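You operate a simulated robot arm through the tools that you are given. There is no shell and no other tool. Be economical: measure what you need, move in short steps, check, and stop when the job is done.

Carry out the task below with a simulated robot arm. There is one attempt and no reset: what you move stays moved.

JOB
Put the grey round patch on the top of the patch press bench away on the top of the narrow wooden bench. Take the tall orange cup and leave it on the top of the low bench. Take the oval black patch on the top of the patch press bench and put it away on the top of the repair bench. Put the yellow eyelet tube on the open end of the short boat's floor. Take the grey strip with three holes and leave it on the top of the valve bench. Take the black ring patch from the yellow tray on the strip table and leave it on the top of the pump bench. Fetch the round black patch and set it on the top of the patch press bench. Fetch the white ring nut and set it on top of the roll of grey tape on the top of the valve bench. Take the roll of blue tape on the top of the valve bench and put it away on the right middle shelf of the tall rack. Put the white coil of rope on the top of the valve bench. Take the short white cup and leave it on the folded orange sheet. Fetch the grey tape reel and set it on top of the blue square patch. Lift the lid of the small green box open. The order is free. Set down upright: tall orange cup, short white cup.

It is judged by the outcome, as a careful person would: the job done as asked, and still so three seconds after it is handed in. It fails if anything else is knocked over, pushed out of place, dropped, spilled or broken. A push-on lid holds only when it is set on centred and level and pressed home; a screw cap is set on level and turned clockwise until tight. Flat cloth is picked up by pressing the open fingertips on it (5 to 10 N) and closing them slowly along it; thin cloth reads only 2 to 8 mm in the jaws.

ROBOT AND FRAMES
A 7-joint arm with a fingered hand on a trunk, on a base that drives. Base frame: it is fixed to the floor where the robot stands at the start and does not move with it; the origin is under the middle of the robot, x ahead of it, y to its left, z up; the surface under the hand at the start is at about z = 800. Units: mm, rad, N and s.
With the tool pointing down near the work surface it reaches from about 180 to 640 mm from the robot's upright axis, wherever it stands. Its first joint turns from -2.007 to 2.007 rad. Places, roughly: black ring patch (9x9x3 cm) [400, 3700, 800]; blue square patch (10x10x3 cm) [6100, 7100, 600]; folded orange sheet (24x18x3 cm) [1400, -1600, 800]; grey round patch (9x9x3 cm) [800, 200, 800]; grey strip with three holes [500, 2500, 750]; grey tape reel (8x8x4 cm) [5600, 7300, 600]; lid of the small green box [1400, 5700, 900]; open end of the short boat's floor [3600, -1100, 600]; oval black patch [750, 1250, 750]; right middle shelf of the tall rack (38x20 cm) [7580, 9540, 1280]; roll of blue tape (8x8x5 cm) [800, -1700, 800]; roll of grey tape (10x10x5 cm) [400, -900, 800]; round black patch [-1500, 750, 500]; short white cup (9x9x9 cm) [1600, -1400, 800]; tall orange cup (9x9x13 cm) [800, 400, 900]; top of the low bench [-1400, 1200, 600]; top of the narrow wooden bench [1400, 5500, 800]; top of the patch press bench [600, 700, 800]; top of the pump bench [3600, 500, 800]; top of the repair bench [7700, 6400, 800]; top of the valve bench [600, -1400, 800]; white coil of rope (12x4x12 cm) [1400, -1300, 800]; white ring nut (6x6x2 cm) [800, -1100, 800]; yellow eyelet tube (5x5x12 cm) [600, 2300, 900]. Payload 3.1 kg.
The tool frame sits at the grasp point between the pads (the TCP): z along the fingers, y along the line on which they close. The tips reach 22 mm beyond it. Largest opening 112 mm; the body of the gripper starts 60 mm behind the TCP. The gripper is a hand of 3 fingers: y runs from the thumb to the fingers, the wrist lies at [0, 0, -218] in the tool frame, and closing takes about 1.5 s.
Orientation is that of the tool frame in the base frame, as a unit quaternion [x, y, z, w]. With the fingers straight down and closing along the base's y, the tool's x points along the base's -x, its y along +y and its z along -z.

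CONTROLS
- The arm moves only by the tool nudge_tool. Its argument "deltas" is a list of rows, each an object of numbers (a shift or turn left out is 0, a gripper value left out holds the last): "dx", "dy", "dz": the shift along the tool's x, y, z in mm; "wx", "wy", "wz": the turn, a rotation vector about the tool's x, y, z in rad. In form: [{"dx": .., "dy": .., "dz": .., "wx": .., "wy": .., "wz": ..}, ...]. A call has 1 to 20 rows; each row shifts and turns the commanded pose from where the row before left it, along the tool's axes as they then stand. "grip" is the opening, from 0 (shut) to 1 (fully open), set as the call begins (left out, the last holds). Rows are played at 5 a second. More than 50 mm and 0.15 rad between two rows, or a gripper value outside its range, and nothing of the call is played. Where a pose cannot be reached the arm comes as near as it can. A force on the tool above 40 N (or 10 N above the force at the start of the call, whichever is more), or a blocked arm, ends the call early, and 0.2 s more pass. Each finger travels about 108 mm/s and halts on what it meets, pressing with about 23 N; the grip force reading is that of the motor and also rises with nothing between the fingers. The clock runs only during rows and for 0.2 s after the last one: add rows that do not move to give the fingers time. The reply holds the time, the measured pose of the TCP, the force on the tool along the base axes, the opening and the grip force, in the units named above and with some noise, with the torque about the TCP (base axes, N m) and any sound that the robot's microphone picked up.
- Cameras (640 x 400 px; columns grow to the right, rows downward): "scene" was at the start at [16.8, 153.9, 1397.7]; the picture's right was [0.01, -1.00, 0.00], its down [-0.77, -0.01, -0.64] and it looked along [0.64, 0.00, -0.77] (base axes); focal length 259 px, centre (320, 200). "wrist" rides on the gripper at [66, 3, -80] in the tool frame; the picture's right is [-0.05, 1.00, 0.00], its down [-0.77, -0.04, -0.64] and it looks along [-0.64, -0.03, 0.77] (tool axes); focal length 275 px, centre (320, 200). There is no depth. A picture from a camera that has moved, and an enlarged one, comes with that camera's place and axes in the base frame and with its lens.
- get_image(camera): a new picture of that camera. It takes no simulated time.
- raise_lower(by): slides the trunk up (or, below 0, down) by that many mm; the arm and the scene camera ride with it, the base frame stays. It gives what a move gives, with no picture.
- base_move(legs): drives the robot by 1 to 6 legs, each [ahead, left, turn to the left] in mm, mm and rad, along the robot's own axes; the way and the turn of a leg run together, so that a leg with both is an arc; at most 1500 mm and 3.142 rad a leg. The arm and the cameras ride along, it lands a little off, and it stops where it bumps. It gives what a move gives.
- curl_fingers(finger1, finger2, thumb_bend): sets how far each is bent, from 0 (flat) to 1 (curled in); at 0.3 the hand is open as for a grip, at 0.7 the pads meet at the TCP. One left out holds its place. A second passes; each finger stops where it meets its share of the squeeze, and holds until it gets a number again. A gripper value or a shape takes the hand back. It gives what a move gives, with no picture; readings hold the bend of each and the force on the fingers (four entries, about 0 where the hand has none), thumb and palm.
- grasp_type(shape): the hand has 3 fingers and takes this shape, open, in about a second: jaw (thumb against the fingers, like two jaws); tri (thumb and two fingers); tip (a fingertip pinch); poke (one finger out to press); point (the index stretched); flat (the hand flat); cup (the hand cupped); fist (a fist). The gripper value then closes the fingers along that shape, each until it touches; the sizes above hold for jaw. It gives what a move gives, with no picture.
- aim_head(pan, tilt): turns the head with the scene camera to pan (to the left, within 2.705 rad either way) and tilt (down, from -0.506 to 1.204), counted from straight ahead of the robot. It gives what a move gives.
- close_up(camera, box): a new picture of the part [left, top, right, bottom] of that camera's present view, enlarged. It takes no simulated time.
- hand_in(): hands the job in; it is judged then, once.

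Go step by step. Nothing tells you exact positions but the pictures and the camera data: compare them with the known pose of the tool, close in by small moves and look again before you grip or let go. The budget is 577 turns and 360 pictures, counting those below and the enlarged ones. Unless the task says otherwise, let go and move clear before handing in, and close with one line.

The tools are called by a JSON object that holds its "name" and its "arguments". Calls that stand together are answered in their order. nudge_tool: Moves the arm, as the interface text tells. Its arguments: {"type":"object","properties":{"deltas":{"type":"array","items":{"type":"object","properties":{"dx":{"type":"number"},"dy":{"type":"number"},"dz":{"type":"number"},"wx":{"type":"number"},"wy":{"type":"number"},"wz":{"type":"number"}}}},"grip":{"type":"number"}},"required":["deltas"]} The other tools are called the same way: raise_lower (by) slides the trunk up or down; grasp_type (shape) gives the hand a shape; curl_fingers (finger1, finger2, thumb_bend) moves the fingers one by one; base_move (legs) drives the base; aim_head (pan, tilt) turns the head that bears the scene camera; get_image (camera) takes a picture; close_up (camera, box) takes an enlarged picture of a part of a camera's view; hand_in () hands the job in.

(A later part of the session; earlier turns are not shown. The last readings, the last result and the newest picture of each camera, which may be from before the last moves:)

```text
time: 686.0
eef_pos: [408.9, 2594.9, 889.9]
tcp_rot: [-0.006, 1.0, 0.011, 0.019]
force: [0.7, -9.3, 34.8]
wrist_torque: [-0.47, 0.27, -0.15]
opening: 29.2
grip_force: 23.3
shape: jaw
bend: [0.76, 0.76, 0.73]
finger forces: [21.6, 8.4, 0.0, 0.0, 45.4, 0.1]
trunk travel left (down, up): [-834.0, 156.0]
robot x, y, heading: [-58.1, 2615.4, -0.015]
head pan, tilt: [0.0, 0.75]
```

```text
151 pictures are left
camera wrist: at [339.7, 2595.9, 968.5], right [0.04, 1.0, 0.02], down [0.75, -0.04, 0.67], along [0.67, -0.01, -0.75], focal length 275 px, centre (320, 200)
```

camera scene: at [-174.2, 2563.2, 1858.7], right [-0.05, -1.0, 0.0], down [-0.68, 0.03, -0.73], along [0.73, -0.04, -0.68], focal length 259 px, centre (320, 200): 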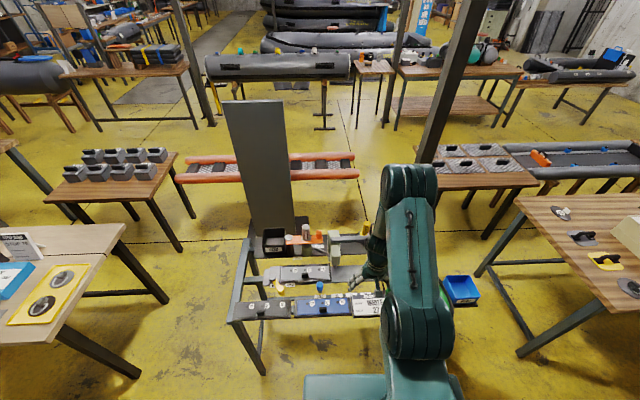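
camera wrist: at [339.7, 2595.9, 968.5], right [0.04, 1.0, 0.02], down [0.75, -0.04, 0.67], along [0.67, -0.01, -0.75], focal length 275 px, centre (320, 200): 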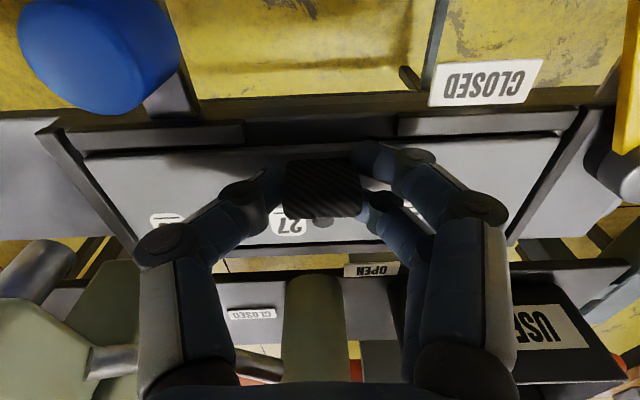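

Gripped. Lifting gently out of its tray.

{"name": "nudge_tool", "arguments": {"deltas": [{"dz": -3}, {"dz": -4}, {"dz": -8}, {"dz": -12}, {"dz": -15}, {}]}}

{"name": "get_image", "arguments": {"camera": "wrist"}}

```text
time: 687.4
eef_pos: [410.4, 2595.1, 925.6]
tcp_rot: [-0.005, 1.0, 0.011, 0.017]
force: [0.1, 0.4, -0.4]
wrist_torque: [-0.05, 0.03, 0.02]
opening: 22.1
grip_force: 23.4
shape: jaw
bend: [0.73, 0.76, 0.72]
finger forces: [13.9, 5.1, 0.0, 0.0, 15.8, 0.0]
out of reach, approached as far as the arm can: row 4
trunk travel left (down, up): [-834.0, 156.0]
robot x, y, heading: [-59.2, 2611.0, -0.012]
head pan, tilt: [0.0, 0.75]
```

```text
150 pictures are left
camera wrist: at [340.9, 2596.2, 1003.9], right [0.04, 1.0, 0.02], down [0.75, -0.04, 0.66], along [0.66, -0.01, -0.75], focal length 275 px, centre (320, 200)
```

wrist: 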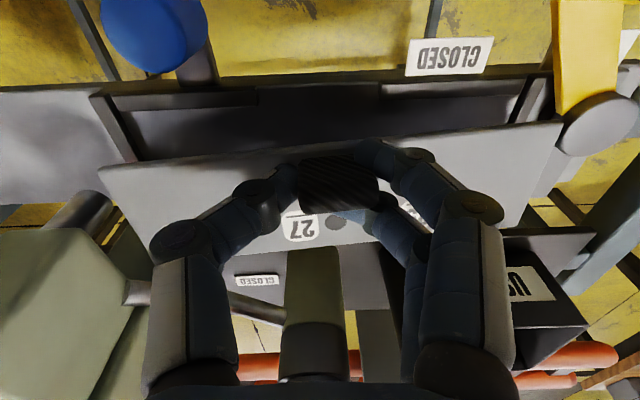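

{"name": "raise_lower", "arguments": {"by": 40}}

{"name": "get_image", "arguments": {"camera": "wrist"}}

```text
time: 688.2
eef_pos: [410.9, 2595.2, 964.8]
tcp_rot: [-0.005, 1.0, 0.011, 0.017]
force: [0.9, 0.5, -0.8]
wrist_torque: [0.02, 0.0, -0.02]
opening: 21.7
grip_force: 23.2
shape: jaw
bend: [0.73, 0.76, 0.72]
finger forces: [14.1, 5.1, 0.0, 0.0, 15.7, 0.0]
trunk travel left (down, up): [-874.0, 116.0]
robot x, y, heading: [-54.0, 2615.5, -0.009]
head pan, tilt: [0.0, 0.75]
```

```text
149 pictures are left
camera wrist: at [340.9, 2596.4, 1043.9], right [0.04, 1.0, 0.02], down [0.75, -0.04, 0.66], along [0.66, -0.01, -0.75], focal length 275 px, centre (320, 200)
```

wrist: 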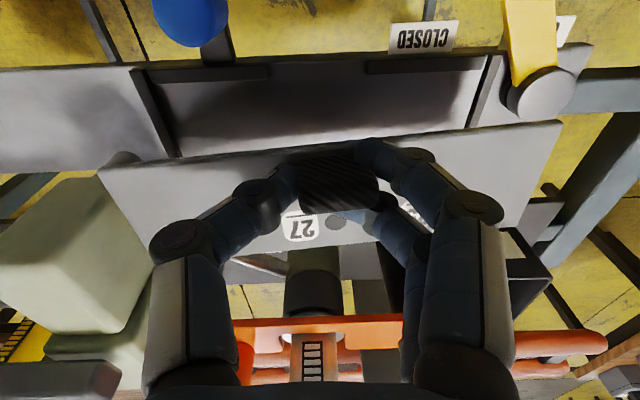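

{"name": "raise_lower", "arguments": {"by": 110}}

{"name": "base_move", "arguments": {"legs": [[-350, 0, 0], [0, 0, -1.56], [1400, 0, 0]]}}

```text
time: 689.6
eef_pos: [409.8, 2594.2, 1075.1]
tcp_rot: [-0.006, 1.0, 0.01, 0.017]
force: [0.1, -0.8, -0.6]
wrist_torque: [-0.04, 0.06, 0.06]
opening: 22.1
grip_force: 23.1
shape: jaw
bend: [0.73, 0.76, 0.72]
finger forces: [14.1, 5.3, 0.0, 0.1, 15.7, 0.0]
trunk travel left (down, up): [-984.0, 6.0]
robot x, y, heading: [-56.6, 2610.3, -0.009]
head pan, tilt: [0.0, 0.75]
```

```text
time: 702.3
eef_pos: [-492.0, 768.9, 1075.1]
tcp_rot: [0.712, 0.702, -0.005, 0.019]
force: [-0.3, 0.2, -0.7]
wrist_torque: [0.0, 0.0, -0.02]
opening: 22.1
grip_force: 23.0
shape: jaw
bend: [0.73, 0.76, 0.72]
finger forces: [14.0, 5.1, 0.1, 0.0, 15.7, 0.0]
trunk travel left (down, up): [-984.0, 6.0]
robot x, y, heading: [-460.5, 1232.5, -1.603]
head pan, tilt: [0.0, 0.75]
```

{"name": "base_move", "arguments": {"legs": [[0, 0, 0.032], [1500, 0, 0], [100, 0, 0]]}}

{"name": "base_move", "arguments": {"legs": [[0, 1100, 0]]}}

{"name": "get_image", "arguments": {"camera": "scene"}}

{"name": "get_image", "arguments": {"camera": "wrist"}}

```text
time: 710.8
eef_pos: [-505.2, -817.2, 1076.0]
tcp_rot: [0.707, 0.707, -0.005, 0.02]
force: [0.3, -0.8, -1.0]
wrist_torque: [0.02, -0.02, 0.03]
opening: 22.0
grip_force: 23.1
shape: jaw
bend: [0.73, 0.76, 0.72]
finger forces: [14.1, 5.3, 0.0, 0.1, 15.8, 0.0]
trunk travel left (down, up): [-984.0, 6.0]
robot x, y, heading: [-484.3, -351.7, -1.591]
head pan, tilt: [0.0, 0.75]
```

```text
time: 716.6
eef_pos: [621.3, -834.6, 1075.7]
tcp_rot: [0.704, 0.71, -0.004, 0.02]
force: [-0.1, 0.5, -0.4]
wrist_torque: [0.03, -0.02, 0.0]
opening: 22.2
grip_force: 23.2
shape: jaw
bend: [0.73, 0.76, 0.72]
finger forces: [14.1, 5.2, 0.0, 0.0, 15.7, 0.0]
trunk travel left (down, up): [-984.0, 6.0]
robot x, y, heading: [642.8, -369.0, -1.582]
head pan, tilt: [0.0, 0.75]
```

```text
148 pictures are left
camera scene: at [794.7, -392.0, 1858.8], right [-1.0, 0.01, 0.0], down [0.01, 0.68, -0.73], along [-0.01, -0.73, -0.68], focal length 259 px, centre (320, 200)
```

scene: 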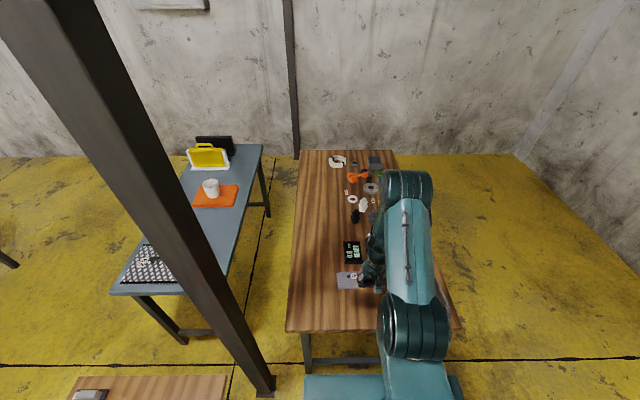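

```text
147 pictures are left
camera wrist: at [623.8, -765.6, 1153.9], right [1.0, -0.04, 0.02], down [-0.04, -0.75, 0.66], along [-0.01, -0.66, -0.75], focal length 275 px, centre (320, 200)
```

wrist: 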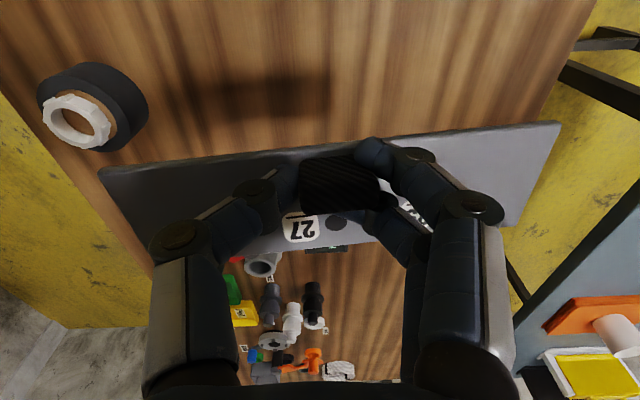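

Nut still sits on the tape. I'll place the strip on the free near area of the bench, around (665, -900).

{"name": "base_move", "arguments": {"legs": [[55, 45, 0.01]]}}

{"name": "raise_lower", "arguments": {"by": -190}}

{"name": "get_image", "arguments": {"camera": "wrist"}}

{"name": "close_up", "arguments": {"camera": "scene", "box": [260, 180, 460, 330]}}

```text
time: 717.6
eef_pos: [670.6, -890.2, 1075.7]
tcp_rot: [0.701, 0.713, -0.005, 0.021]
force: [0.3, 0.4, -0.6]
wrist_torque: [0.02, 0.0, 0.01]
opening: 22.1
grip_force: 23.6
shape: jaw
bend: [0.73, 0.76, 0.72]
finger forces: [14.1, 5.2, 0.0, 0.0, 15.7, 0.0]
trunk travel left (down, up): [-984.0, 6.0]
robot x, y, heading: [687.5, -424.3, -1.571]
head pan, tilt: [0.0, 0.75]
```

```text
time: 719.7
eef_pos: [671.7, -889.8, 885.0]
tcp_rot: [0.7, 0.713, -0.004, 0.02]
force: [-0.3, 0.1, -0.7]
wrist_torque: [0.03, 0.04, 0.0]
opening: 21.9
grip_force: 22.8
shape: jaw
bend: [0.73, 0.76, 0.72]
finger forces: [14.2, 5.2, 0.0, 0.0, 15.7, 0.0]
trunk travel left (down, up): [-794.0, 196.0]
robot x, y, heading: [686.2, -426.1, -1.569]
head pan, tilt: [0.0, 0.75]
```

```text
146 pictures are left
camera wrist: at [671.1, -821.6, 964.0], right [1.0, -0.03, 0.02], down [-0.04, -0.75, 0.66], along [0.0, -0.66, -0.75], focal length 275 px, centre (320, 200)
```

wrist: 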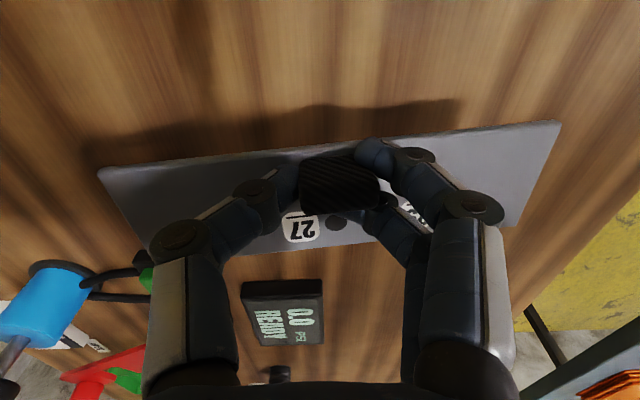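

```text
2.67 times, centred on (360, 255) of scene
camera zoom: at [838.6, -446.3, 1668.8], right [-1.0, 0.0, 0.0], down [0.0, 0.68, -0.73], along [0.0, -0.73, -0.68], focal length 690 px, centre (213, 53)
```

zoom: 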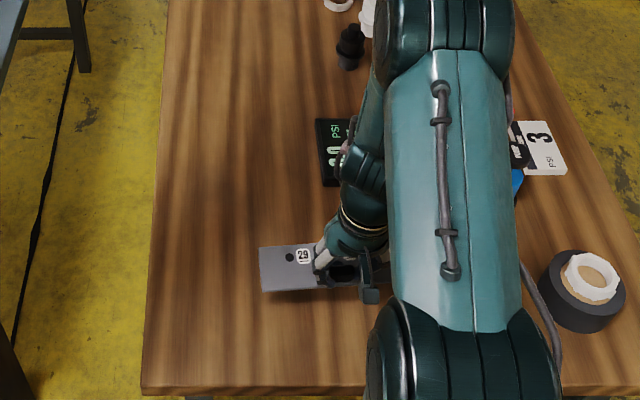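

{"name": "nudge_tool", "arguments": {"deltas": [{"dz": 25}, {"dz": 15}, {"dz": 5}, {"dz": 4}, {"dz": 4}, {"dz": 4}, {"dz": 4}]}}

{"name": "get_image", "arguments": {"camera": "wrist"}}

```text
time: 721.3
eef_pos: [673.3, -894.5, 830.3]
tcp_rot: [0.7, 0.714, -0.003, 0.02]
force: [0.0, 0.5, 1.8]
wrist_torque: [0.07, -0.26, 0.05]
opening: 21.5
grip_force: 22.9
shape: jaw
bend: [0.73, 0.76, 0.72]
finger forces: [18.6, 5.3, 0.0, 0.0, 14.0, 0.0]
out of reach, approached as far as the arm can: row 1
trunk travel left (down, up): [-794.0, 196.0]
robot x, y, heading: [682.7, -422.3, -1.574]
head pan, tilt: [0.0, 0.75]
```

```text
144 pictures are left
camera wrist: at [672.0, -824.6, 908.1], right [1.0, -0.03, 0.02], down [-0.03, -0.75, 0.66], along [0.0, -0.66, -0.75], focal length 275 px, centre (320, 200)
```

wrist: 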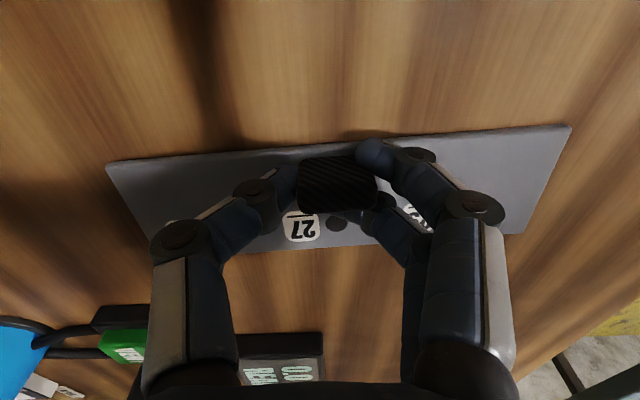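

Contact begins. A touch lower, then release.

{"name": "nudge_tool", "arguments": {"deltas": [{"dz": 2}, {"dz": 2}, {"dz": 2}]}}

{"name": "nudge_tool", "arguments": {"deltas": [{}, {}, {}], "grip": 0.5}}

{"name": "nudge_tool", "arguments": {"deltas": [{"dz": -15}, {"dz": -35}, {"dz": -40}, {"dz": -40}]}}

{"name": "get_image", "arguments": {"camera": "wrist"}}

```text
time: 722.1
eef_pos: [673.5, -894.9, 826.3]
tcp_rot: [0.7, 0.713, -0.009, 0.023]
force: [-1.7, 4.0, 30.8]
wrist_torque: [0.47, -0.41, 0.16]
opening: 25.0
grip_force: 23.1
shape: jaw
bend: [0.76, 0.77, 0.73]
finger forces: [47.8, 13.2, 0.0, 0.0, 24.1, 0.0]
trunk travel left (down, up): [-794.0, 196.0]
robot x, y, heading: [689.7, -421.1, -1.573]
head pan, tilt: [0.0, 0.75]
stopped in row 3: the force on the tool passed its limit at 41 N (the readings are from after the stop); the commanded pose is now the measured one
```

```text
time: 722.9
eef_pos: [672.8, -894.2, 825.6]
tcp_rot: [0.701, 0.713, -0.008, 0.023]
force: [-4.5, 0.1, 31.2]
wrist_torque: [0.19, 0.28, -0.01]
opening: 38.0
grip_force: 0.1
shape: jaw
bend: [0.78, 0.77, 0.77]
finger forces: [42.5, 11.3, 0.1, 0.1, 19.9, 0.0]
trunk travel left (down, up): [-794.0, 196.0]
robot x, y, heading: [690.3, -426.5, -1.573]
head pan, tilt: [0.0, 0.75]
```

```text
time: 723.9
eef_pos: [671.9, -867.9, 942.6]
tcp_rot: [0.701, 0.713, -0.007, 0.023]
force: [0.4, 0.4, 0.0]
wrist_torque: [-0.01, 0.03, -0.01]
opening: 55.7
grip_force: 0.0
shape: jaw
bend: [0.73, 0.73, 0.7]
finger forces: [0.0, 0.0, 0.0, 0.0, 0.0, 0.1]
out of reach, approached as far as the arm can: row 3, 4
trunk travel left (down, up): [-794.0, 196.0]
robot x, y, heading: [685.6, -420.7, -1.578]
head pan, tilt: [0.0, 0.75]
```

```text
143 pictures are left
camera wrist: at [671.8, -797.6, 1020.6], right [1.0, -0.03, 0.03], down [-0.04, -0.74, 0.67], along [0.0, -0.67, -0.74], focal length 275 px, centre (320, 200)
```

wrist: 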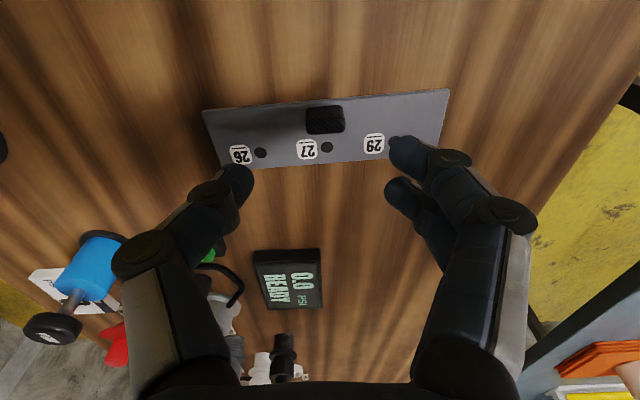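

Strip placed. Next the grey round patch: turn around (via west, away from the post) to the press bench's south end.

{"name": "raise_lower", "arguments": {"by": 120}}

{"name": "base_move", "arguments": {"legs": [[0, 0, -1.57], [0, 0, -1.57], [170, -100, 0]]}}

{"name": "get_image", "arguments": {"camera": "wrist"}}

```text
time: 725.4
eef_pos: [672.4, -869.2, 1061.7]
tcp_rot: [0.7, 0.713, -0.006, 0.023]
force: [-0.2, 0.1, 0.0]
wrist_torque: [0.01, -0.01, -0.02]
opening: 55.5
grip_force: 0.1
shape: jaw
bend: [0.73, 0.73, 0.7]
finger forces: [0.0, 0.1, 0.0, 0.0, 0.0, 0.0]
trunk travel left (down, up): [-914.0, 76.0]
robot x, y, heading: [685.9, -423.2, -1.574]
head pan, tilt: [0.0, 0.75]
```

```text
time: 734.6
eef_pos: [784.1, 192.6, 1060.0]
tcp_rot: [0.722, -0.692, -0.023, -0.005]
force: [-0.3, -0.8, 0.9]
wrist_torque: [0.0, 0.0, 0.0]
opening: 55.7
grip_force: 0.1
shape: jaw
bend: [0.73, 0.73, 0.7]
finger forces: [0.1, 0.1, 0.0, 0.0, 0.1, 0.1]
trunk travel left (down, up): [-914.0, 76.0]
robot x, y, heading: [779.2, -253.9, 1.594]
head pan, tilt: [0.0, 0.75]
```

```text
142 pictures are left
camera wrist: at [784.1, 124.7, 1139.6], right [-1.0, 0.0, 0.03], down [0.02, 0.74, 0.67], along [-0.02, 0.67, -0.74], focal length 275 px, centre (320, 200)
```

wrist: 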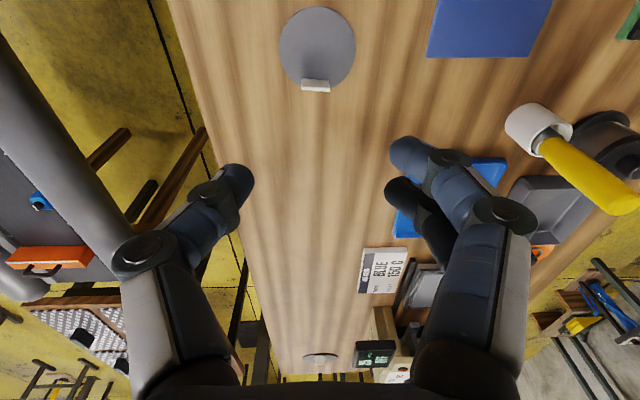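

The tab faces ±y, so I need the fingers closing along y: turn the hand 90°, then move over the tab at about (780, 240).

{"name": "base_move", "arguments": {"legs": [[40, 0, -0.02]]}}

{"name": "nudge_tool", "arguments": {"deltas": [{"wz": 0.14}, {"wz": 0.14}, {"wz": 0.14}, {"wz": 0.14}, {"wz": 0.14}, {"wz": 0.14}, {"wz": 0.14}, {"wz": 0.14}, {"wz": 0.14}, {"wz": 0.14}, {"wz": 0.14}, {"wz": 0.05}], "grip": 0.45}}

{"name": "raise_lower", "arguments": {"by": -140}}

{"name": "get_image", "arguments": {"camera": "wrist"}}

```text
time: 735.5
eef_pos: [792.0, 230.2, 1063.9]
tcp_rot: [0.715, -0.699, -0.024, -0.007]
force: [-2.0, 0.6, 0.2]
wrist_torque: [0.01, -0.02, -0.02]
opening: 55.4
grip_force: 0.1
shape: jaw
bend: [0.73, 0.73, 0.7]
finger forces: [0.0, 0.0, 0.1, 0.0, 0.1, 0.0]
trunk travel left (down, up): [-914.0, 76.0]
robot x, y, heading: [776.5, -211.8, 1.573]
head pan, tilt: [0.0, 0.75]
```

```text
time: 738.1
eef_pos: [792.4, 232.3, 1060.7]
tcp_rot: [-0.001, 1.0, 0.02, -0.013]
force: [0.4, -0.1, -0.7]
wrist_torque: [0.03, 0.05, 0.01]
opening: 51.2
grip_force: 0.0
shape: jaw
bend: [0.73, 0.73, 0.7]
finger forces: [0.0, 0.0, 0.0, 0.0, 0.0, 0.0]
trunk travel left (down, up): [-914.0, 76.0]
robot x, y, heading: [781.7, -213.7, 1.575]
head pan, tilt: [0.0, 0.75]
```

```text
time: 739.7
eef_pos: [792.3, 233.8, 921.0]
tcp_rot: [-0.001, 1.0, 0.021, -0.012]
force: [0.0, -0.5, -0.3]
wrist_torque: [-0.02, 0.02, 0.01]
opening: 51.0
grip_force: 0.1
shape: jaw
bend: [0.73, 0.73, 0.7]
finger forces: [0.0, 0.0, 0.0, 0.0, 0.0, 0.1]
trunk travel left (down, up): [-774.0, 216.0]
robot x, y, heading: [777.8, -212.8, 1.576]
head pan, tilt: [0.0, 0.75]
```

```text
141 pictures are left
camera wrist: at [727.9, 232.8, 1004.1], right [0.04, 1.0, 0.04], down [0.79, -0.06, 0.61], along [0.62, 0.0, -0.79], focal length 275 px, centre (320, 200)
```

wrist: 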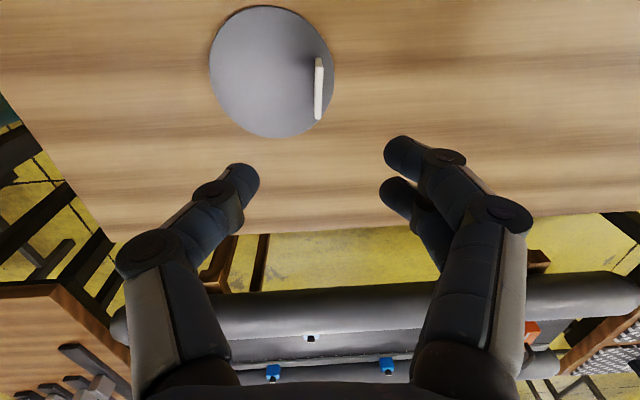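

{"name": "nudge_tool", "arguments": {"deltas": [{"wx": 0.04, "wy": -0.02, "dx": 8, "dy": 3}, {"dz": 35}, {"dz": 35}]}}

{"name": "get_image", "arguments": {"camera": "wrist"}}

```text
time: 740.5
eef_pos: [790.1, 228.4, 844.9]
tcp_rot: [0.0, 1.0, 0.001, -0.005]
force: [0.0, 0.0, 1.4]
wrist_torque: [0.05, 0.02, 0.0]
opening: 51.0
grip_force: 0.1
shape: jaw
bend: [0.73, 0.73, 0.7]
finger forces: [0.1, 0.0, 0.0, 0.0, 0.1, 0.0]
out of reach, approached as far as the arm can: row 1, 2
trunk travel left (down, up): [-774.0, 216.0]
robot x, y, heading: [778.3, -214.1, 1.573]
head pan, tilt: [0.0, 0.75]
```

```text
140 pictures are left
camera wrist: at [724.4, 231.2, 926.3], right [0.05, 1.0, 0.0], down [0.78, -0.04, 0.63], along [0.63, -0.03, -0.78], focal length 275 px, centre (320, 200)
```

wrist: 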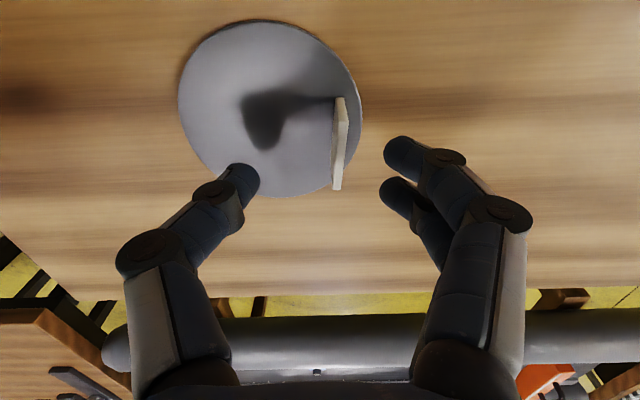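

{"name": "base_move", "arguments": {"legs": [[10, 8, 0]]}}

{"name": "nudge_tool", "arguments": {"deltas": [{"dz": 8}, {"dz": 6}]}}

{"name": "get_image", "arguments": {"camera": "wrist"}}

```text
time: 741.3
eef_pos: [778.8, 237.9, 844.5]
tcp_rot: [-0.001, 1.0, 0.001, -0.003]
force: [-0.4, 0.2, -0.3]
wrist_torque: [0.02, 0.01, 0.01]
opening: 50.9
grip_force: 0.1
shape: jaw
bend: [0.73, 0.73, 0.7]
finger forces: [0.0, 0.0, 0.0, 0.1, 0.0, 0.1]
trunk travel left (down, up): [-774.0, 216.0]
robot x, y, heading: [774.1, -200.9, 1.579]
head pan, tilt: [0.0, 0.75]
```

```text
time: 741.9
eef_pos: [778.6, 238.6, 830.5]
tcp_rot: [-0.002, 1.0, 0.002, -0.003]
force: [0.1, -0.3, 0.3]
wrist_torque: [-0.07, -0.01, -0.01]
opening: 51.3
grip_force: 0.0
shape: jaw
bend: [0.73, 0.73, 0.7]
finger forces: [0.0, 0.0, 0.0, 0.1, 0.0, 0.1]
trunk travel left (down, up): [-774.0, 216.0]
robot x, y, heading: [771.4, -201.9, 1.571]
head pan, tilt: [0.0, 0.75]
```

```text
139 pictures are left
camera wrist: at [712.0, 242.0, 911.7], right [0.04, 1.0, 0.0], down [0.77, -0.03, 0.63], along [0.63, -0.03, -0.77], focal length 275 px, centre (320, 200)
```

wrist: 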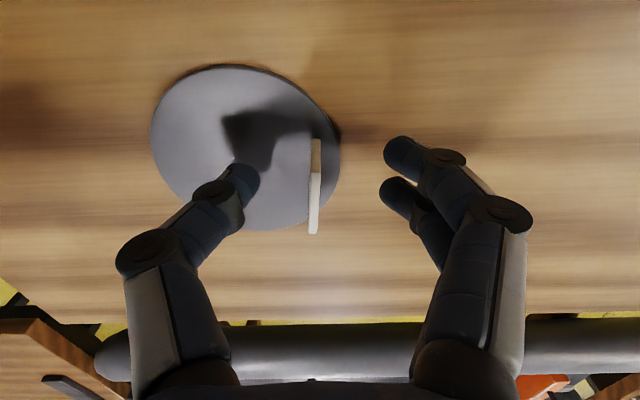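

Tab is centred between the fingers. Close and lift.

{"name": "nudge_tool", "arguments": {"deltas": [{}, {}, {}, {}, {}], "grip": 0}}

{"name": "nudge_tool", "arguments": {"deltas": [{"dz": -5}, {"dz": -10}, {"dz": -20}, {}]}}

{"name": "get_image", "arguments": {"camera": "wrist"}}

```text
time: 743.1
eef_pos: [778.7, 238.4, 830.9]
tcp_rot: [-0.002, 1.0, 0.001, -0.003]
force: [-0.1, -0.2, -0.1]
wrist_torque: [0.0, -0.01, 0.03]
opening: 0.0
grip_force: 23.0
shape: jaw
bend: [0.7, 0.7, 0.7]
finger forces: [10.2, 10.3, 0.0, 0.0, 20.4, 0.1]
trunk travel left (down, up): [-774.0, 216.0]
robot x, y, heading: [772.7, -203.2, 1.575]
head pan, tilt: [0.0, 0.75]
```

```text
time: 744.1
eef_pos: [778.5, 236.9, 865.9]
tcp_rot: [-0.002, 1.0, 0.001, -0.002]
force: [-0.2, -0.4, -0.6]
wrist_torque: [0.02, 0.01, 0.0]
opening: 0.0
grip_force: 22.5
shape: jaw
bend: [0.7, 0.7, 0.7]
finger forces: [10.2, 10.3, 0.0, 0.0, 20.4, 0.0]
trunk travel left (down, up): [-774.0, 216.0]
robot x, y, heading: [772.9, -203.3, 1.569]
head pan, tilt: [0.0, 0.75]
```

```text
138 pictures are left
camera wrist: at [713.5, 240.0, 947.8], right [0.04, 1.0, 0.0], down [0.77, -0.04, 0.63], along [0.63, -0.03, -0.78], focal length 275 px, centre (320, 200)
```

wrist: 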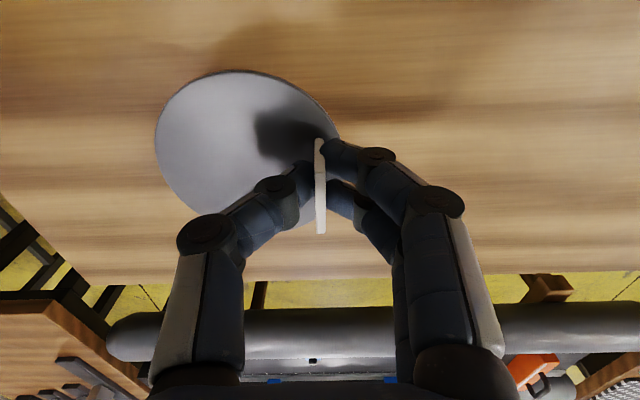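

Held. Raise and drive the southern route toward the narrow wooden bench.

{"name": "raise_lower", "arguments": {"by": 205}}

{"name": "base_move", "arguments": {"legs": [[-180, 0, 0], [0, 1080, 0]]}}

{"name": "base_move", "arguments": {"legs": [[-1100, 0, 0], [-1150, 0, 0]]}}

```text
time: 746.3
eef_pos: [779.4, 236.9, 1070.6]
tcp_rot: [-0.002, 1.0, 0.0, -0.002]
force: [0.4, -0.8, -0.3]
wrist_torque: [0.0, -0.03, 0.01]
opening: 0.0
grip_force: 23.5
shape: jaw
bend: [0.7, 0.7, 0.7]
finger forces: [10.1, 10.4, 0.0, 0.0, 20.4, 0.1]
trunk travel left (down, up): [-979.0, 11.0]
robot x, y, heading: [771.6, -202.7, 1.576]
head pan, tilt: [0.0, 0.75]
```

```text
time: 753.0
eef_pos: [-314.0, 49.0, 1071.4]
tcp_rot: [-0.005, 1.0, 0.001, -0.003]
force: [-0.5, 0.5, -1.5]
wrist_torque: [0.01, -0.03, 0.0]
opening: 0.0
grip_force: 23.4
shape: jaw
bend: [0.7, 0.7, 0.7]
finger forces: [10.1, 10.3, 0.0, 0.0, 20.4, 0.0]
trunk travel left (down, up): [-979.0, 11.0]
robot x, y, heading: [-321.4, -389.6, 1.58]
head pan, tilt: [0.0, 0.75]
```

```text
time: 764.2
eef_pos: [-268.5, -2213.8, 1070.4]
tcp_rot: [0.0, 1.0, 0.0, -0.002]
force: [0.1, 0.2, -0.1]
wrist_torque: [-0.01, 0.02, -0.02]
opening: 0.0
grip_force: 23.1
shape: jaw
bend: [0.7, 0.7, 0.7]
finger forces: [10.1, 10.3, 0.0, 0.1, 20.3, 0.0]
trunk travel left (down, up): [-979.0, 11.0]
robot x, y, heading: [-274.8, -2654.0, 1.568]
head pan, tilt: [0.0, 0.75]
```

{"name": "base_move", "arguments": {"legs": [[0, -1350, 0], [0, -1350, 0]]}}

```text
time: 777.3
eef_pos: [2444.4, -2202.0, 1071.0]
tcp_rot: [-0.003, 1.0, 0.0, -0.003]
force: [0.0, 0.0, -0.3]
wrist_torque: [0.04, -0.03, -0.02]
opening: 0.0
grip_force: 22.8
shape: jaw
bend: [0.7, 0.7, 0.7]
finger forces: [10.1, 10.2, 0.0, 0.0, 20.5, 0.1]
trunk travel left (down, up): [-979.0, 11.0]
robot x, y, heading: [2440.0, -2638.9, 1.571]
head pan, tilt: [0.0, 0.75]
```

{"name": "base_move", "arguments": {"legs": [[1500, 0, 0], [1500, 0, 0], [1500, 0, 0]]}}

{"name": "base_move", "arguments": {"legs": [[1500, 0, 0], [1500, 0, 0], [900, 0, 0]]}}

```text
time: 798.6
eef_pos: [2235.8, 2241.1, 1071.8]
tcp_rot: [-0.037, 0.999, 0.001, -0.002]
force: [0.1, -0.4, -0.6]
wrist_torque: [0.03, 0.0, 0.0]
opening: 0.1
grip_force: 22.9
shape: jaw
bend: [0.7, 0.7, 0.7]
finger forces: [10.0, 10.5, 0.0, 0.1, 20.4, 0.0]
trunk travel left (down, up): [-979.0, 11.0]
robot x, y, heading: [2258.1, 1804.4, 1.643]
head pan, tilt: [0.0, 0.75]
```

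```text
time: 817.4
eef_pos: [2209.5, 6131.3, 1072.7]
tcp_rot: [-0.007, 1.0, 0.001, -0.003]
force: [0.4, -1.1, -0.7]
wrist_torque: [0.03, 0.0, 0.02]
opening: 0.2
grip_force: 23.0
shape: jaw
bend: [0.7, 0.7, 0.7]
finger forces: [10.0, 10.4, 0.1, 0.1, 20.5, 0.0]
trunk travel left (down, up): [-979.0, 11.0]
robot x, y, heading: [2208.2, 5690.3, 1.58]
head pan, tilt: [0.0, 0.75]
```

{"name": "base_move", "arguments": {"legs": [[0, 0, 1.56]]}}

{"name": "get_image", "arguments": {"camera": "scene"}}

```text
time: 821.6
eef_pos: [1767.5, 5681.8, 1071.6]
tcp_rot: [0.721, -0.693, 0.002, 0.002]
force: [0.2, -0.1, 0.1]
wrist_torque: [0.02, -0.02, 0.02]
opening: 0.1
grip_force: 23.1
shape: jaw
bend: [0.7, 0.7, 0.7]
finger forces: [9.9, 10.2, 0.0, 0.0, 20.2, 0.1]
trunk travel left (down, up): [-979.0, 11.0]
robot x, y, heading: [2207.0, 5692.7, -3.104]
head pan, tilt: [0.0, 0.75]
```

```text
137 pictures are left
camera scene: at [2190.5, 5537.2, 1853.7], right [-0.04, 1.0, 0.0], down [0.68, 0.03, -0.73], along [-0.73, -0.03, -0.68], focal length 259 px, centre (320, 200)
```

scene: 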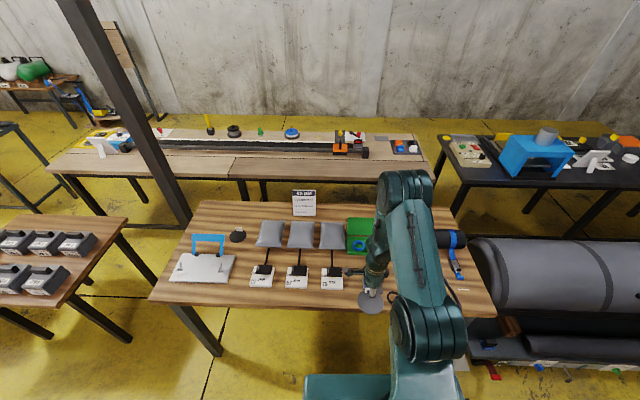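

{"name": "close_up", "arguments": {"camera": "scene", "box": [140, 190, 500, 325]}}

```text
1.78 times, centred on (320, 258) of scene
camera zoom: at [2190.5, 5537.2, 1853.7], right [-0.04, 1.0, 0.0], down [0.68, 0.03, -0.73], along [-0.73, -0.03, -0.68], focal length 460 px, centre (320, 98)
```

zoom: 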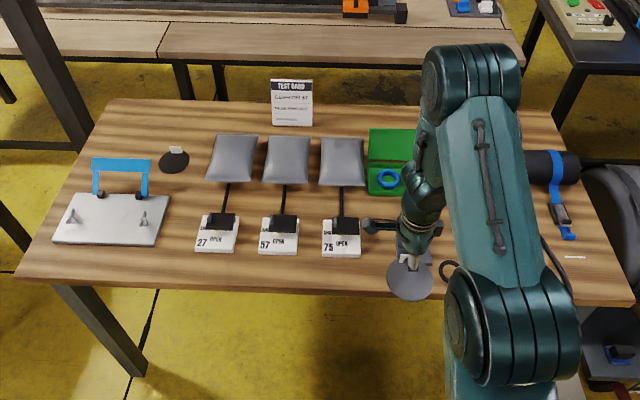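

There's a free strip along the front edge near (1680, 5200), between the steel plate and card 27. I'll move there.

{"name": "base_move", "arguments": {"legs": [[0, 0, -0.037], [0, 482, 0], [118, 0, 0]]}}

{"name": "raise_lower", "arguments": {"by": -130}}

{"name": "get_image", "arguments": {"camera": "wrist"}}

{"name": "get_image", "arguments": {"camera": "scene"}}

```text
time: 825.7
eef_pos: [1649.5, 5212.8, 1071.8]
tcp_rot: [-0.707, 0.708, -0.001, -0.003]
force: [0.7, 1.5, 0.4]
wrist_torque: [-0.01, -0.03, 0.02]
opening: 0.0
grip_force: 23.1
shape: jaw
bend: [0.7, 0.7, 0.7]
finger forces: [10.0, 10.2, 0.1, 0.0, 20.2, 0.0]
trunk travel left (down, up): [-979.0, 11.0]
robot x, y, heading: [2087.9, 5200.7, 3.14]
head pan, tilt: [0.0, 0.75]
```

```text
time: 827.3
eef_pos: [1649.3, 5212.5, 941.1]
tcp_rot: [0.707, -0.707, 0.001, 0.002]
force: [0.2, 0.9, -0.5]
wrist_torque: [0.01, 0.01, 0.02]
opening: 0.1
grip_force: 22.6
shape: jaw
bend: [0.7, 0.7, 0.7]
finger forces: [9.9, 10.1, 0.0, 0.0, 20.2, 0.0]
trunk travel left (down, up): [-849.0, 141.0]
robot x, y, heading: [2090.9, 5199.8, 3.144]
head pan, tilt: [0.0, 0.75]
```

```text
135 pictures are left
camera wrist: at [1645.5, 5146.5, 1022.7], right [-1.0, 0.05, 0.0], down [0.04, 0.77, 0.63], along [0.03, 0.63, -0.78], focal length 275 px, centre (320, 200)
```

wrist: 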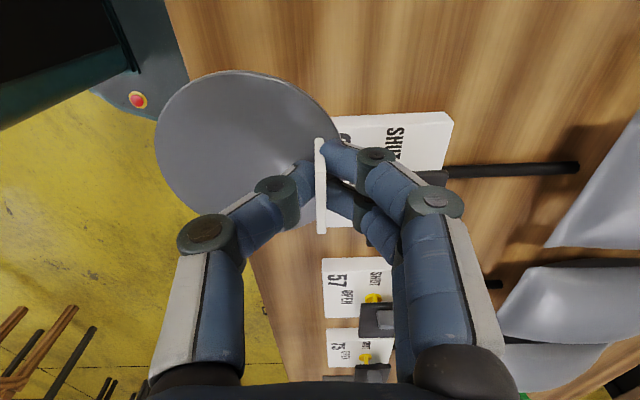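

```text
134 pictures are left
camera scene: at [2065.9, 5051.2, 1723.8], right [0.0, 1.0, 0.0], down [0.68, 0.0, -0.73], along [-0.73, 0.0, -0.68], focal length 259 px, centre (320, 200)
```

scene: 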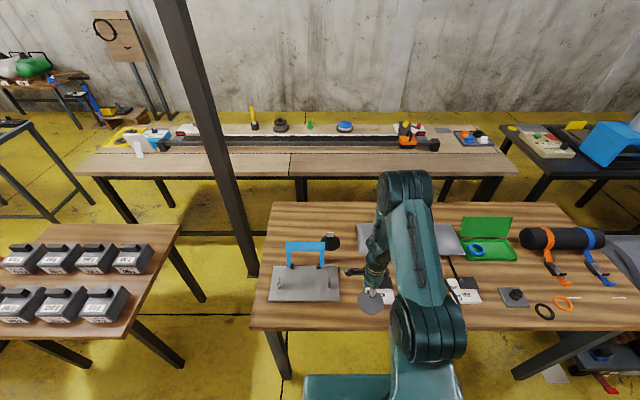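

Card 27 starts at y≈5216 and the plate ends at y≈5125, so the patch centre should go to about (1668, 5170). Shifting there.

{"name": "base_move", "arguments": {"legs": [[17, 42, 0]]}}

{"name": "get_image", "arguments": {"camera": "wrist"}}

{"name": "close_up", "arguments": {"camera": "scene", "box": [240, 220, 500, 350]}}

```text
time: 828.2
eef_pos: [1631.8, 5172.1, 942.2]
tcp_rot: [-0.707, 0.708, -0.001, -0.003]
force: [0.4, 0.3, -0.3]
wrist_torque: [0.01, 0.0, 0.01]
opening: 0.2
grip_force: 23.5
shape: jaw
bend: [0.7, 0.7, 0.7]
finger forces: [10.0, 10.3, 0.0, 0.0, 20.1, 0.0]
trunk travel left (down, up): [-849.0, 141.0]
robot x, y, heading: [2077.0, 5165.1, 3.142]
head pan, tilt: [0.0, 0.75]
```

```text
133 pictures are left
camera wrist: at [1628.2, 5106.8, 1022.8], right [-1.0, 0.05, 0.0], down [0.04, 0.77, 0.63], along [0.03, 0.63, -0.78], focal length 275 px, centre (320, 200)
```

wrist: 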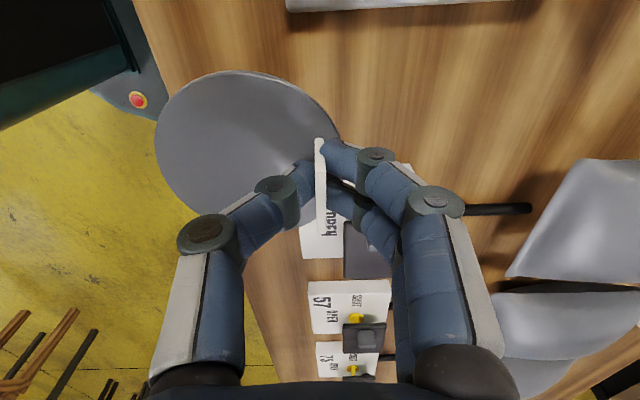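

```text
2.46 times, centred on (370, 285) of scene
camera zoom: at [2048.5, 5011.1, 1723.8], right [0.0, 1.0, 0.0], down [0.68, 0.0, -0.73], along [-0.73, 0.0, -0.68], focal length 637 px, centre (197, -9)
```

zoom: 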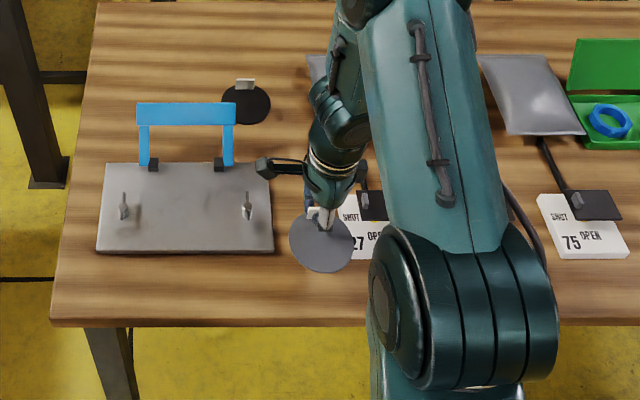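

Projected landing spot is clear of the plate, the card and the edge. Lowering.

{"name": "nudge_tool", "arguments": {"deltas": [{"dz": 35}, {"dz": 20}, {"dz": 5}, {"dz": 4}, {"dz": 4}, {"dz": 4}, {"dz": 4}, {"dz": 4}]}}

{"name": "get_image", "arguments": {"camera": "wrist"}}

```text
time: 830.0
eef_pos: [1631.9, 5170.7, 866.3]
tcp_rot: [-0.706, 0.708, 0.002, -0.007]
force: [2.9, 0.1, 33.8]
wrist_torque: [0.02, -0.05, -0.01]
opening: 2.8
grip_force: 22.5
shape: jaw
bend: [0.72, 0.72, 0.73]
finger forces: [14.0, 14.1, 0.1, 0.1, 31.5, 0.0]
trunk travel left (down, up): [-849.0, 141.0]
robot x, y, heading: [2070.5, 5163.0, 3.14]
head pan, tilt: [0.0, 0.75]
stopped in row 8: the force on the tool passed its limit at 44 N (the readings are from after the stop); the commanded pose is now the measured one
```

```text
131 pictures are left
camera wrist: at [1629.3, 5105.1, 947.1], right [-1.0, 0.05, 0.01], down [0.04, 0.78, 0.63], along [0.02, 0.63, -0.78], focal length 275 px, centre (320, 200)
```

wrist: 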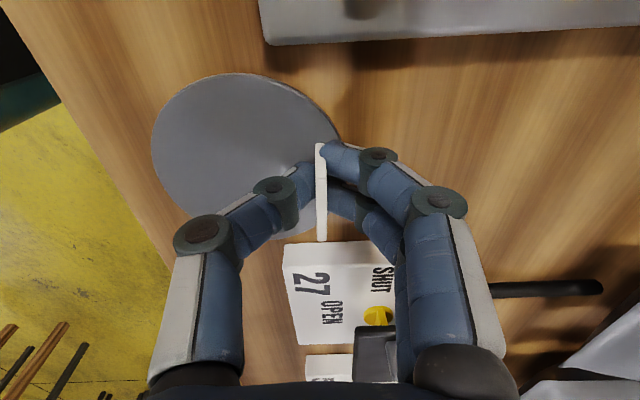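

{"name": "nudge_tool", "arguments": {"deltas": [{"dz": -2}, {}]}}

{"name": "nudge_tool", "arguments": {"deltas": [{}, {}, {}], "grip": 0.35}}

{"name": "nudge_tool", "arguments": {"deltas": [{"dz": -15}, {"dz": -35}, {"dz": -40}]}}

{"name": "get_image", "arguments": {"camera": "wrist"}}

```text
time: 830.5
eef_pos: [1632.2, 5169.2, 865.7]
tcp_rot: [-0.707, 0.707, 0.001, -0.006]
force: [0.8, 0.2, 26.0]
wrist_torque: [-0.01, 0.09, 0.03]
opening: 2.7
grip_force: 22.9
shape: jaw
bend: [0.72, 0.71, 0.73]
finger forces: [13.8, 14.4, 0.0, 0.0, 27.7, 0.0]
trunk travel left (down, up): [-849.0, 141.0]
robot x, y, heading: [2075.3, 5166.2, 3.143]
head pan, tilt: [0.0, 0.75]
```

```text
time: 831.4
eef_pos: [1631.6, 5170.3, 864.6]
tcp_rot: [-0.707, 0.707, 0.0, -0.005]
force: [-1.3, -0.7, 9.3]
wrist_torque: [-0.01, -0.18, -0.03]
opening: 36.5
grip_force: 0.2
shape: jaw
bend: [0.74, 0.74, 0.73]
finger forces: [0.0, 0.0, 0.0, 0.0, 9.0, 0.0]
trunk travel left (down, up): [-849.0, 141.0]
robot x, y, heading: [2072.1, 5164.0, 3.141]
head pan, tilt: [0.0, 0.75]
```

```text
time: 832.1
eef_pos: [1629.5, 5164.6, 947.2]
tcp_rot: [0.708, -0.706, -0.001, 0.004]
force: [-0.2, -0.2, 0.0]
wrist_torque: [0.01, -0.01, -0.02]
opening: 38.8
grip_force: 0.1
shape: jaw
bend: [0.74, 0.74, 0.7]
finger forces: [0.1, 0.0, 0.0, 0.1, 0.0, 0.0]
out of reach, approached as far as the arm can: row 3
trunk travel left (down, up): [-849.0, 141.0]
robot x, y, heading: [2072.6, 5163.5, 3.135]
head pan, tilt: [0.0, 0.75]
```

```text
130 pictures are left
camera wrist: at [1628.0, 5098.2, 1028.0], right [-1.0, 0.04, 0.01], down [0.04, 0.77, 0.63], along [0.02, 0.63, -0.77], focal length 275 px, centre (320, 200)
```

wrist: 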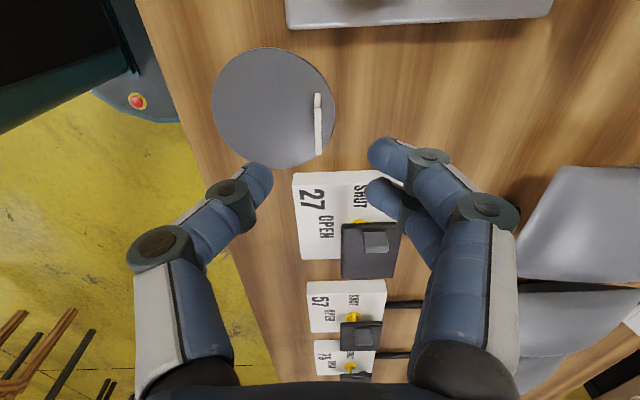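

Grey patch placed. Now for the ring patch at the strip table I'll try the northern loop: aisle north, then west along the roll-door wall, then south.

{"name": "raise_lower", "arguments": {"by": 130}}

{"name": "base_move", "arguments": {"legs": [[-430, 0, 0], [0, -1300, 0], [0, -1300, 0]]}}

{"name": "aim_head", "arguments": {"pan": -0.4, "tilt": 0.4}}

{"name": "get_image", "arguments": {"camera": "scene"}}

```text
time: 833.7
eef_pos: [1630.8, 5166.8, 1076.1]
tcp_rot: [-0.706, 0.708, 0.0, -0.005]
force: [0.1, 0.0, 0.4]
wrist_torque: [0.0, -0.01, 0.0]
opening: 38.7
grip_force: 0.2
shape: jaw
bend: [0.74, 0.74, 0.7]
finger forces: [0.1, 0.0, 0.0, 0.1, 0.0, 0.1]
trunk travel left (down, up): [-979.0, 11.0]
robot x, y, heading: [2073.1, 5164.1, 3.134]
head pan, tilt: [0.0, 0.75]
```

```text
time: 848.6
eef_pos: [2100.6, 7788.7, 1077.1]
tcp_rot: [-0.693, 0.721, 0.0, -0.005]
force: [0.2, 0.1, 0.9]
wrist_torque: [0.0, 0.01, 0.0]
opening: 38.6
grip_force: 0.1
shape: jaw
bend: [0.74, 0.74, 0.7]
finger forces: [0.0, 0.0, 0.0, 0.1, 0.0, 0.1]
trunk travel left (down, up): [-979.0, 11.0]
robot x, y, heading: [2538.6, 7768.6, 3.1]
head pan, tilt: [0.0, 0.75]
```

```text
time: 849.5
eef_pos: [2099.4, 7790.7, 1076.0]
tcp_rot: [-0.694, 0.72, -0.001, -0.005]
force: [0.2, 0.0, 0.3]
wrist_torque: [-0.01, -0.01, 0.0]
opening: 38.8
grip_force: 0.0
shape: jaw
bend: [0.74, 0.74, 0.7]
finger forces: [0.1, 0.1, 0.0, 0.1, 0.0, 0.0]
trunk travel left (down, up): [-979.0, 11.0]
robot x, y, heading: [2541.3, 7771.5, 3.103]
head pan, tilt: [-0.4, 0.4]
```

```text
129 pictures are left
camera scene: at [2510.3, 7653.9, 1884.8], right [0.42, 0.91, 0.0], down [0.35, -0.16, -0.92], along [-0.83, 0.39, -0.39], focal length 259 px, centre (320, 200)
```

scene: 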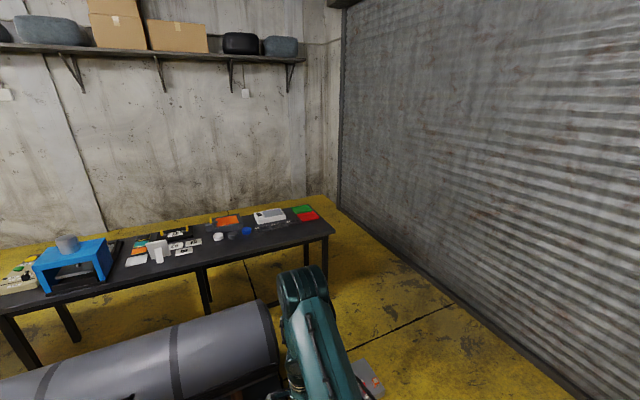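

{"name": "base_move", "arguments": {"legs": [[0, -1400, 0.038], [1500, 0, 0], [1500, 0, 0]]}}

{"name": "aim_head", "arguments": {"pan": 1.2, "tilt": 0.4}}

{"name": "get_image", "arguments": {"camera": "scene"}}

```text
time: 870.4
eef_pos: [-885.8, 9175.6, 1076.5]
tcp_rot: [-0.702, 0.713, 0.0, -0.005]
force: [-0.7, 0.7, 0.5]
wrist_torque: [0.02, 0.02, 0.01]
opening: 38.8
grip_force: 0.0
shape: jaw
bend: [0.74, 0.74, 0.7]
finger forces: [0.0, 0.0, 0.0, 0.0, 0.1, 0.0]
trunk travel left (down, up): [-979.0, 11.0]
robot x, y, heading: [-446.4, 9168.1, 3.119]
head pan, tilt: [-0.4, 0.4]
```

```text
time: 872.1
eef_pos: [-886.4, 9175.1, 1076.6]
tcp_rot: [-0.702, 0.713, 0.0, -0.005]
force: [0.1, -0.1, -0.3]
wrist_torque: [0.0, -0.02, 0.04]
opening: 38.7
grip_force: 0.0
shape: jaw
bend: [0.74, 0.74, 0.7]
finger forces: [0.1, 0.0, 0.0, 0.0, 0.0, 0.1]
trunk travel left (down, up): [-979.0, 11.0]
robot x, y, heading: [-444.8, 9164.7, 3.122]
head pan, tilt: [1.201, 0.4]
```

```text
128 pictures are left
camera scene: at [-423.0, 8925.8, 1884.8], right [-0.93, 0.38, 0.0], down [0.15, 0.36, -0.92], along [-0.35, -0.85, -0.39], focal length 259 px, centre (320, 200)
```

scene: 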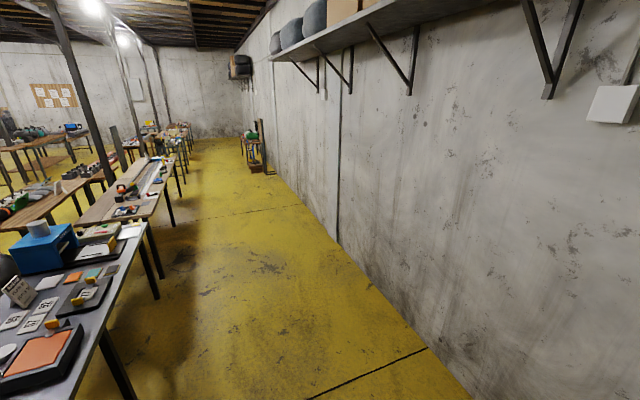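

{"name": "base_move", "arguments": {"legs": [[0, 0, 1.591], [1500, 0, 0], [1300, 0, 0]]}}

{"name": "base_move", "arguments": {"legs": [[1300, 0, 0], [1300, 0, 0]]}}

```text
time: 889.8
eef_pos: [-497.9, 5858.5, 1077.1]
tcp_rot: [1.0, -0.003, 0.004, 0.004]
force: [0.6, 0.5, 0.0]
wrist_torque: [0.01, 0.04, 0.01]
opening: 39.0
grip_force: 0.0
shape: jaw
bend: [0.74, 0.74, 0.7]
finger forces: [0.1, 0.0, 0.0, 0.0, 0.0, 0.0]
trunk travel left (down, up): [-979.0, 11.0]
robot x, y, heading: [-488.4, 6302.5, -1.578]
head pan, tilt: [1.201, 0.4]
```

```text
time: 902.5
eef_pos: [-569.9, 3239.9, 1076.8]
tcp_rot: [1.0, -0.009, 0.004, 0.004]
force: [-0.1, -0.6, 0.0]
wrist_torque: [0.03, -0.01, 0.01]
opening: 38.8
grip_force: 0.1
shape: jaw
bend: [0.74, 0.74, 0.7]
finger forces: [0.1, 0.0, 0.1, 0.1, 0.0, 0.0]
trunk travel left (down, up): [-979.0, 11.0]
robot x, y, heading: [-554.3, 3681.4, -1.592]
head pan, tilt: [1.201, 0.4]
```

{"name": "base_move", "arguments": {"legs": [[0, 0, 1.592], [300, 0, 0]]}}

{"name": "aim_head", "arguments": {"pan": 0.0, "tilt": 0.75}}

{"name": "get_image", "arguments": {"camera": "scene"}}

{"name": "close_up", "arguments": {"camera": "scene", "box": [200, 150, 460, 320]}}

```text
time: 908.4
eef_pos: [182.2, 3647.5, 1076.8]
tcp_rot: [0.721, 0.693, 0.006, 0.0]
force: [0.5, 0.3, 0.1]
wrist_torque: [-0.01, -0.01, 0.01]
opening: 38.8
grip_force: 0.0
shape: jaw
bend: [0.74, 0.74, 0.7]
finger forces: [0.0, 0.0, 0.1, 0.1, 0.0, 0.1]
trunk travel left (down, up): [-979.0, 11.0]
robot x, y, heading: [-256.6, 3672.3, -0.043]
head pan, tilt: [1.201, 0.4]
```

```text
time: 909.8
eef_pos: [182.6, 3648.6, 1076.2]
tcp_rot: [0.721, 0.693, 0.005, 0.0]
force: [0.2, 0.3, -0.4]
wrist_torque: [0.01, -0.02, -0.02]
opening: 39.2
grip_force: 0.1
shape: jaw
bend: [0.74, 0.74, 0.7]
finger forces: [0.0, 0.0, 0.0, 0.0, 0.0, 0.0]
trunk travel left (down, up): [-979.0, 11.0]
robot x, y, heading: [-260.4, 3668.5, -0.039]
head pan, tilt: [0.0, 0.75]
```

```text
127 pictures are left
camera scene: at [-228.8, 3822.0, 1853.7], right [-0.04, -1.0, 0.0], down [-0.68, 0.03, -0.73], along [0.73, -0.03, -0.68], focal length 259 px, centre (320, 200)
```

scene: 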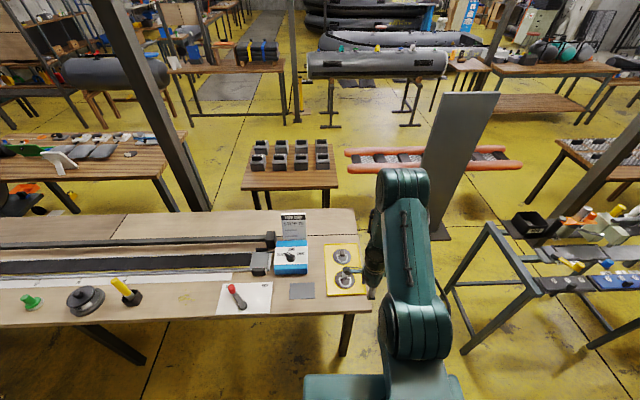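

```text
2.35 times, centred on (330, 235) of scene
camera zoom: at [-228.8, 3822.0, 1853.7], right [-0.04, -1.0, 0.0], down [-0.68, 0.03, -0.73], along [0.73, -0.03, -0.68], focal length 609 px, centre (296, 118)
```

zoom: 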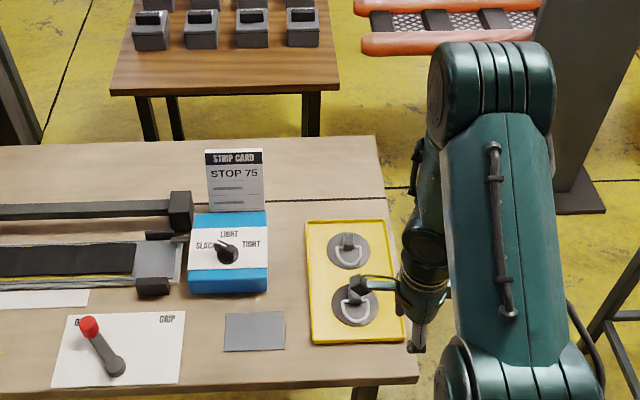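

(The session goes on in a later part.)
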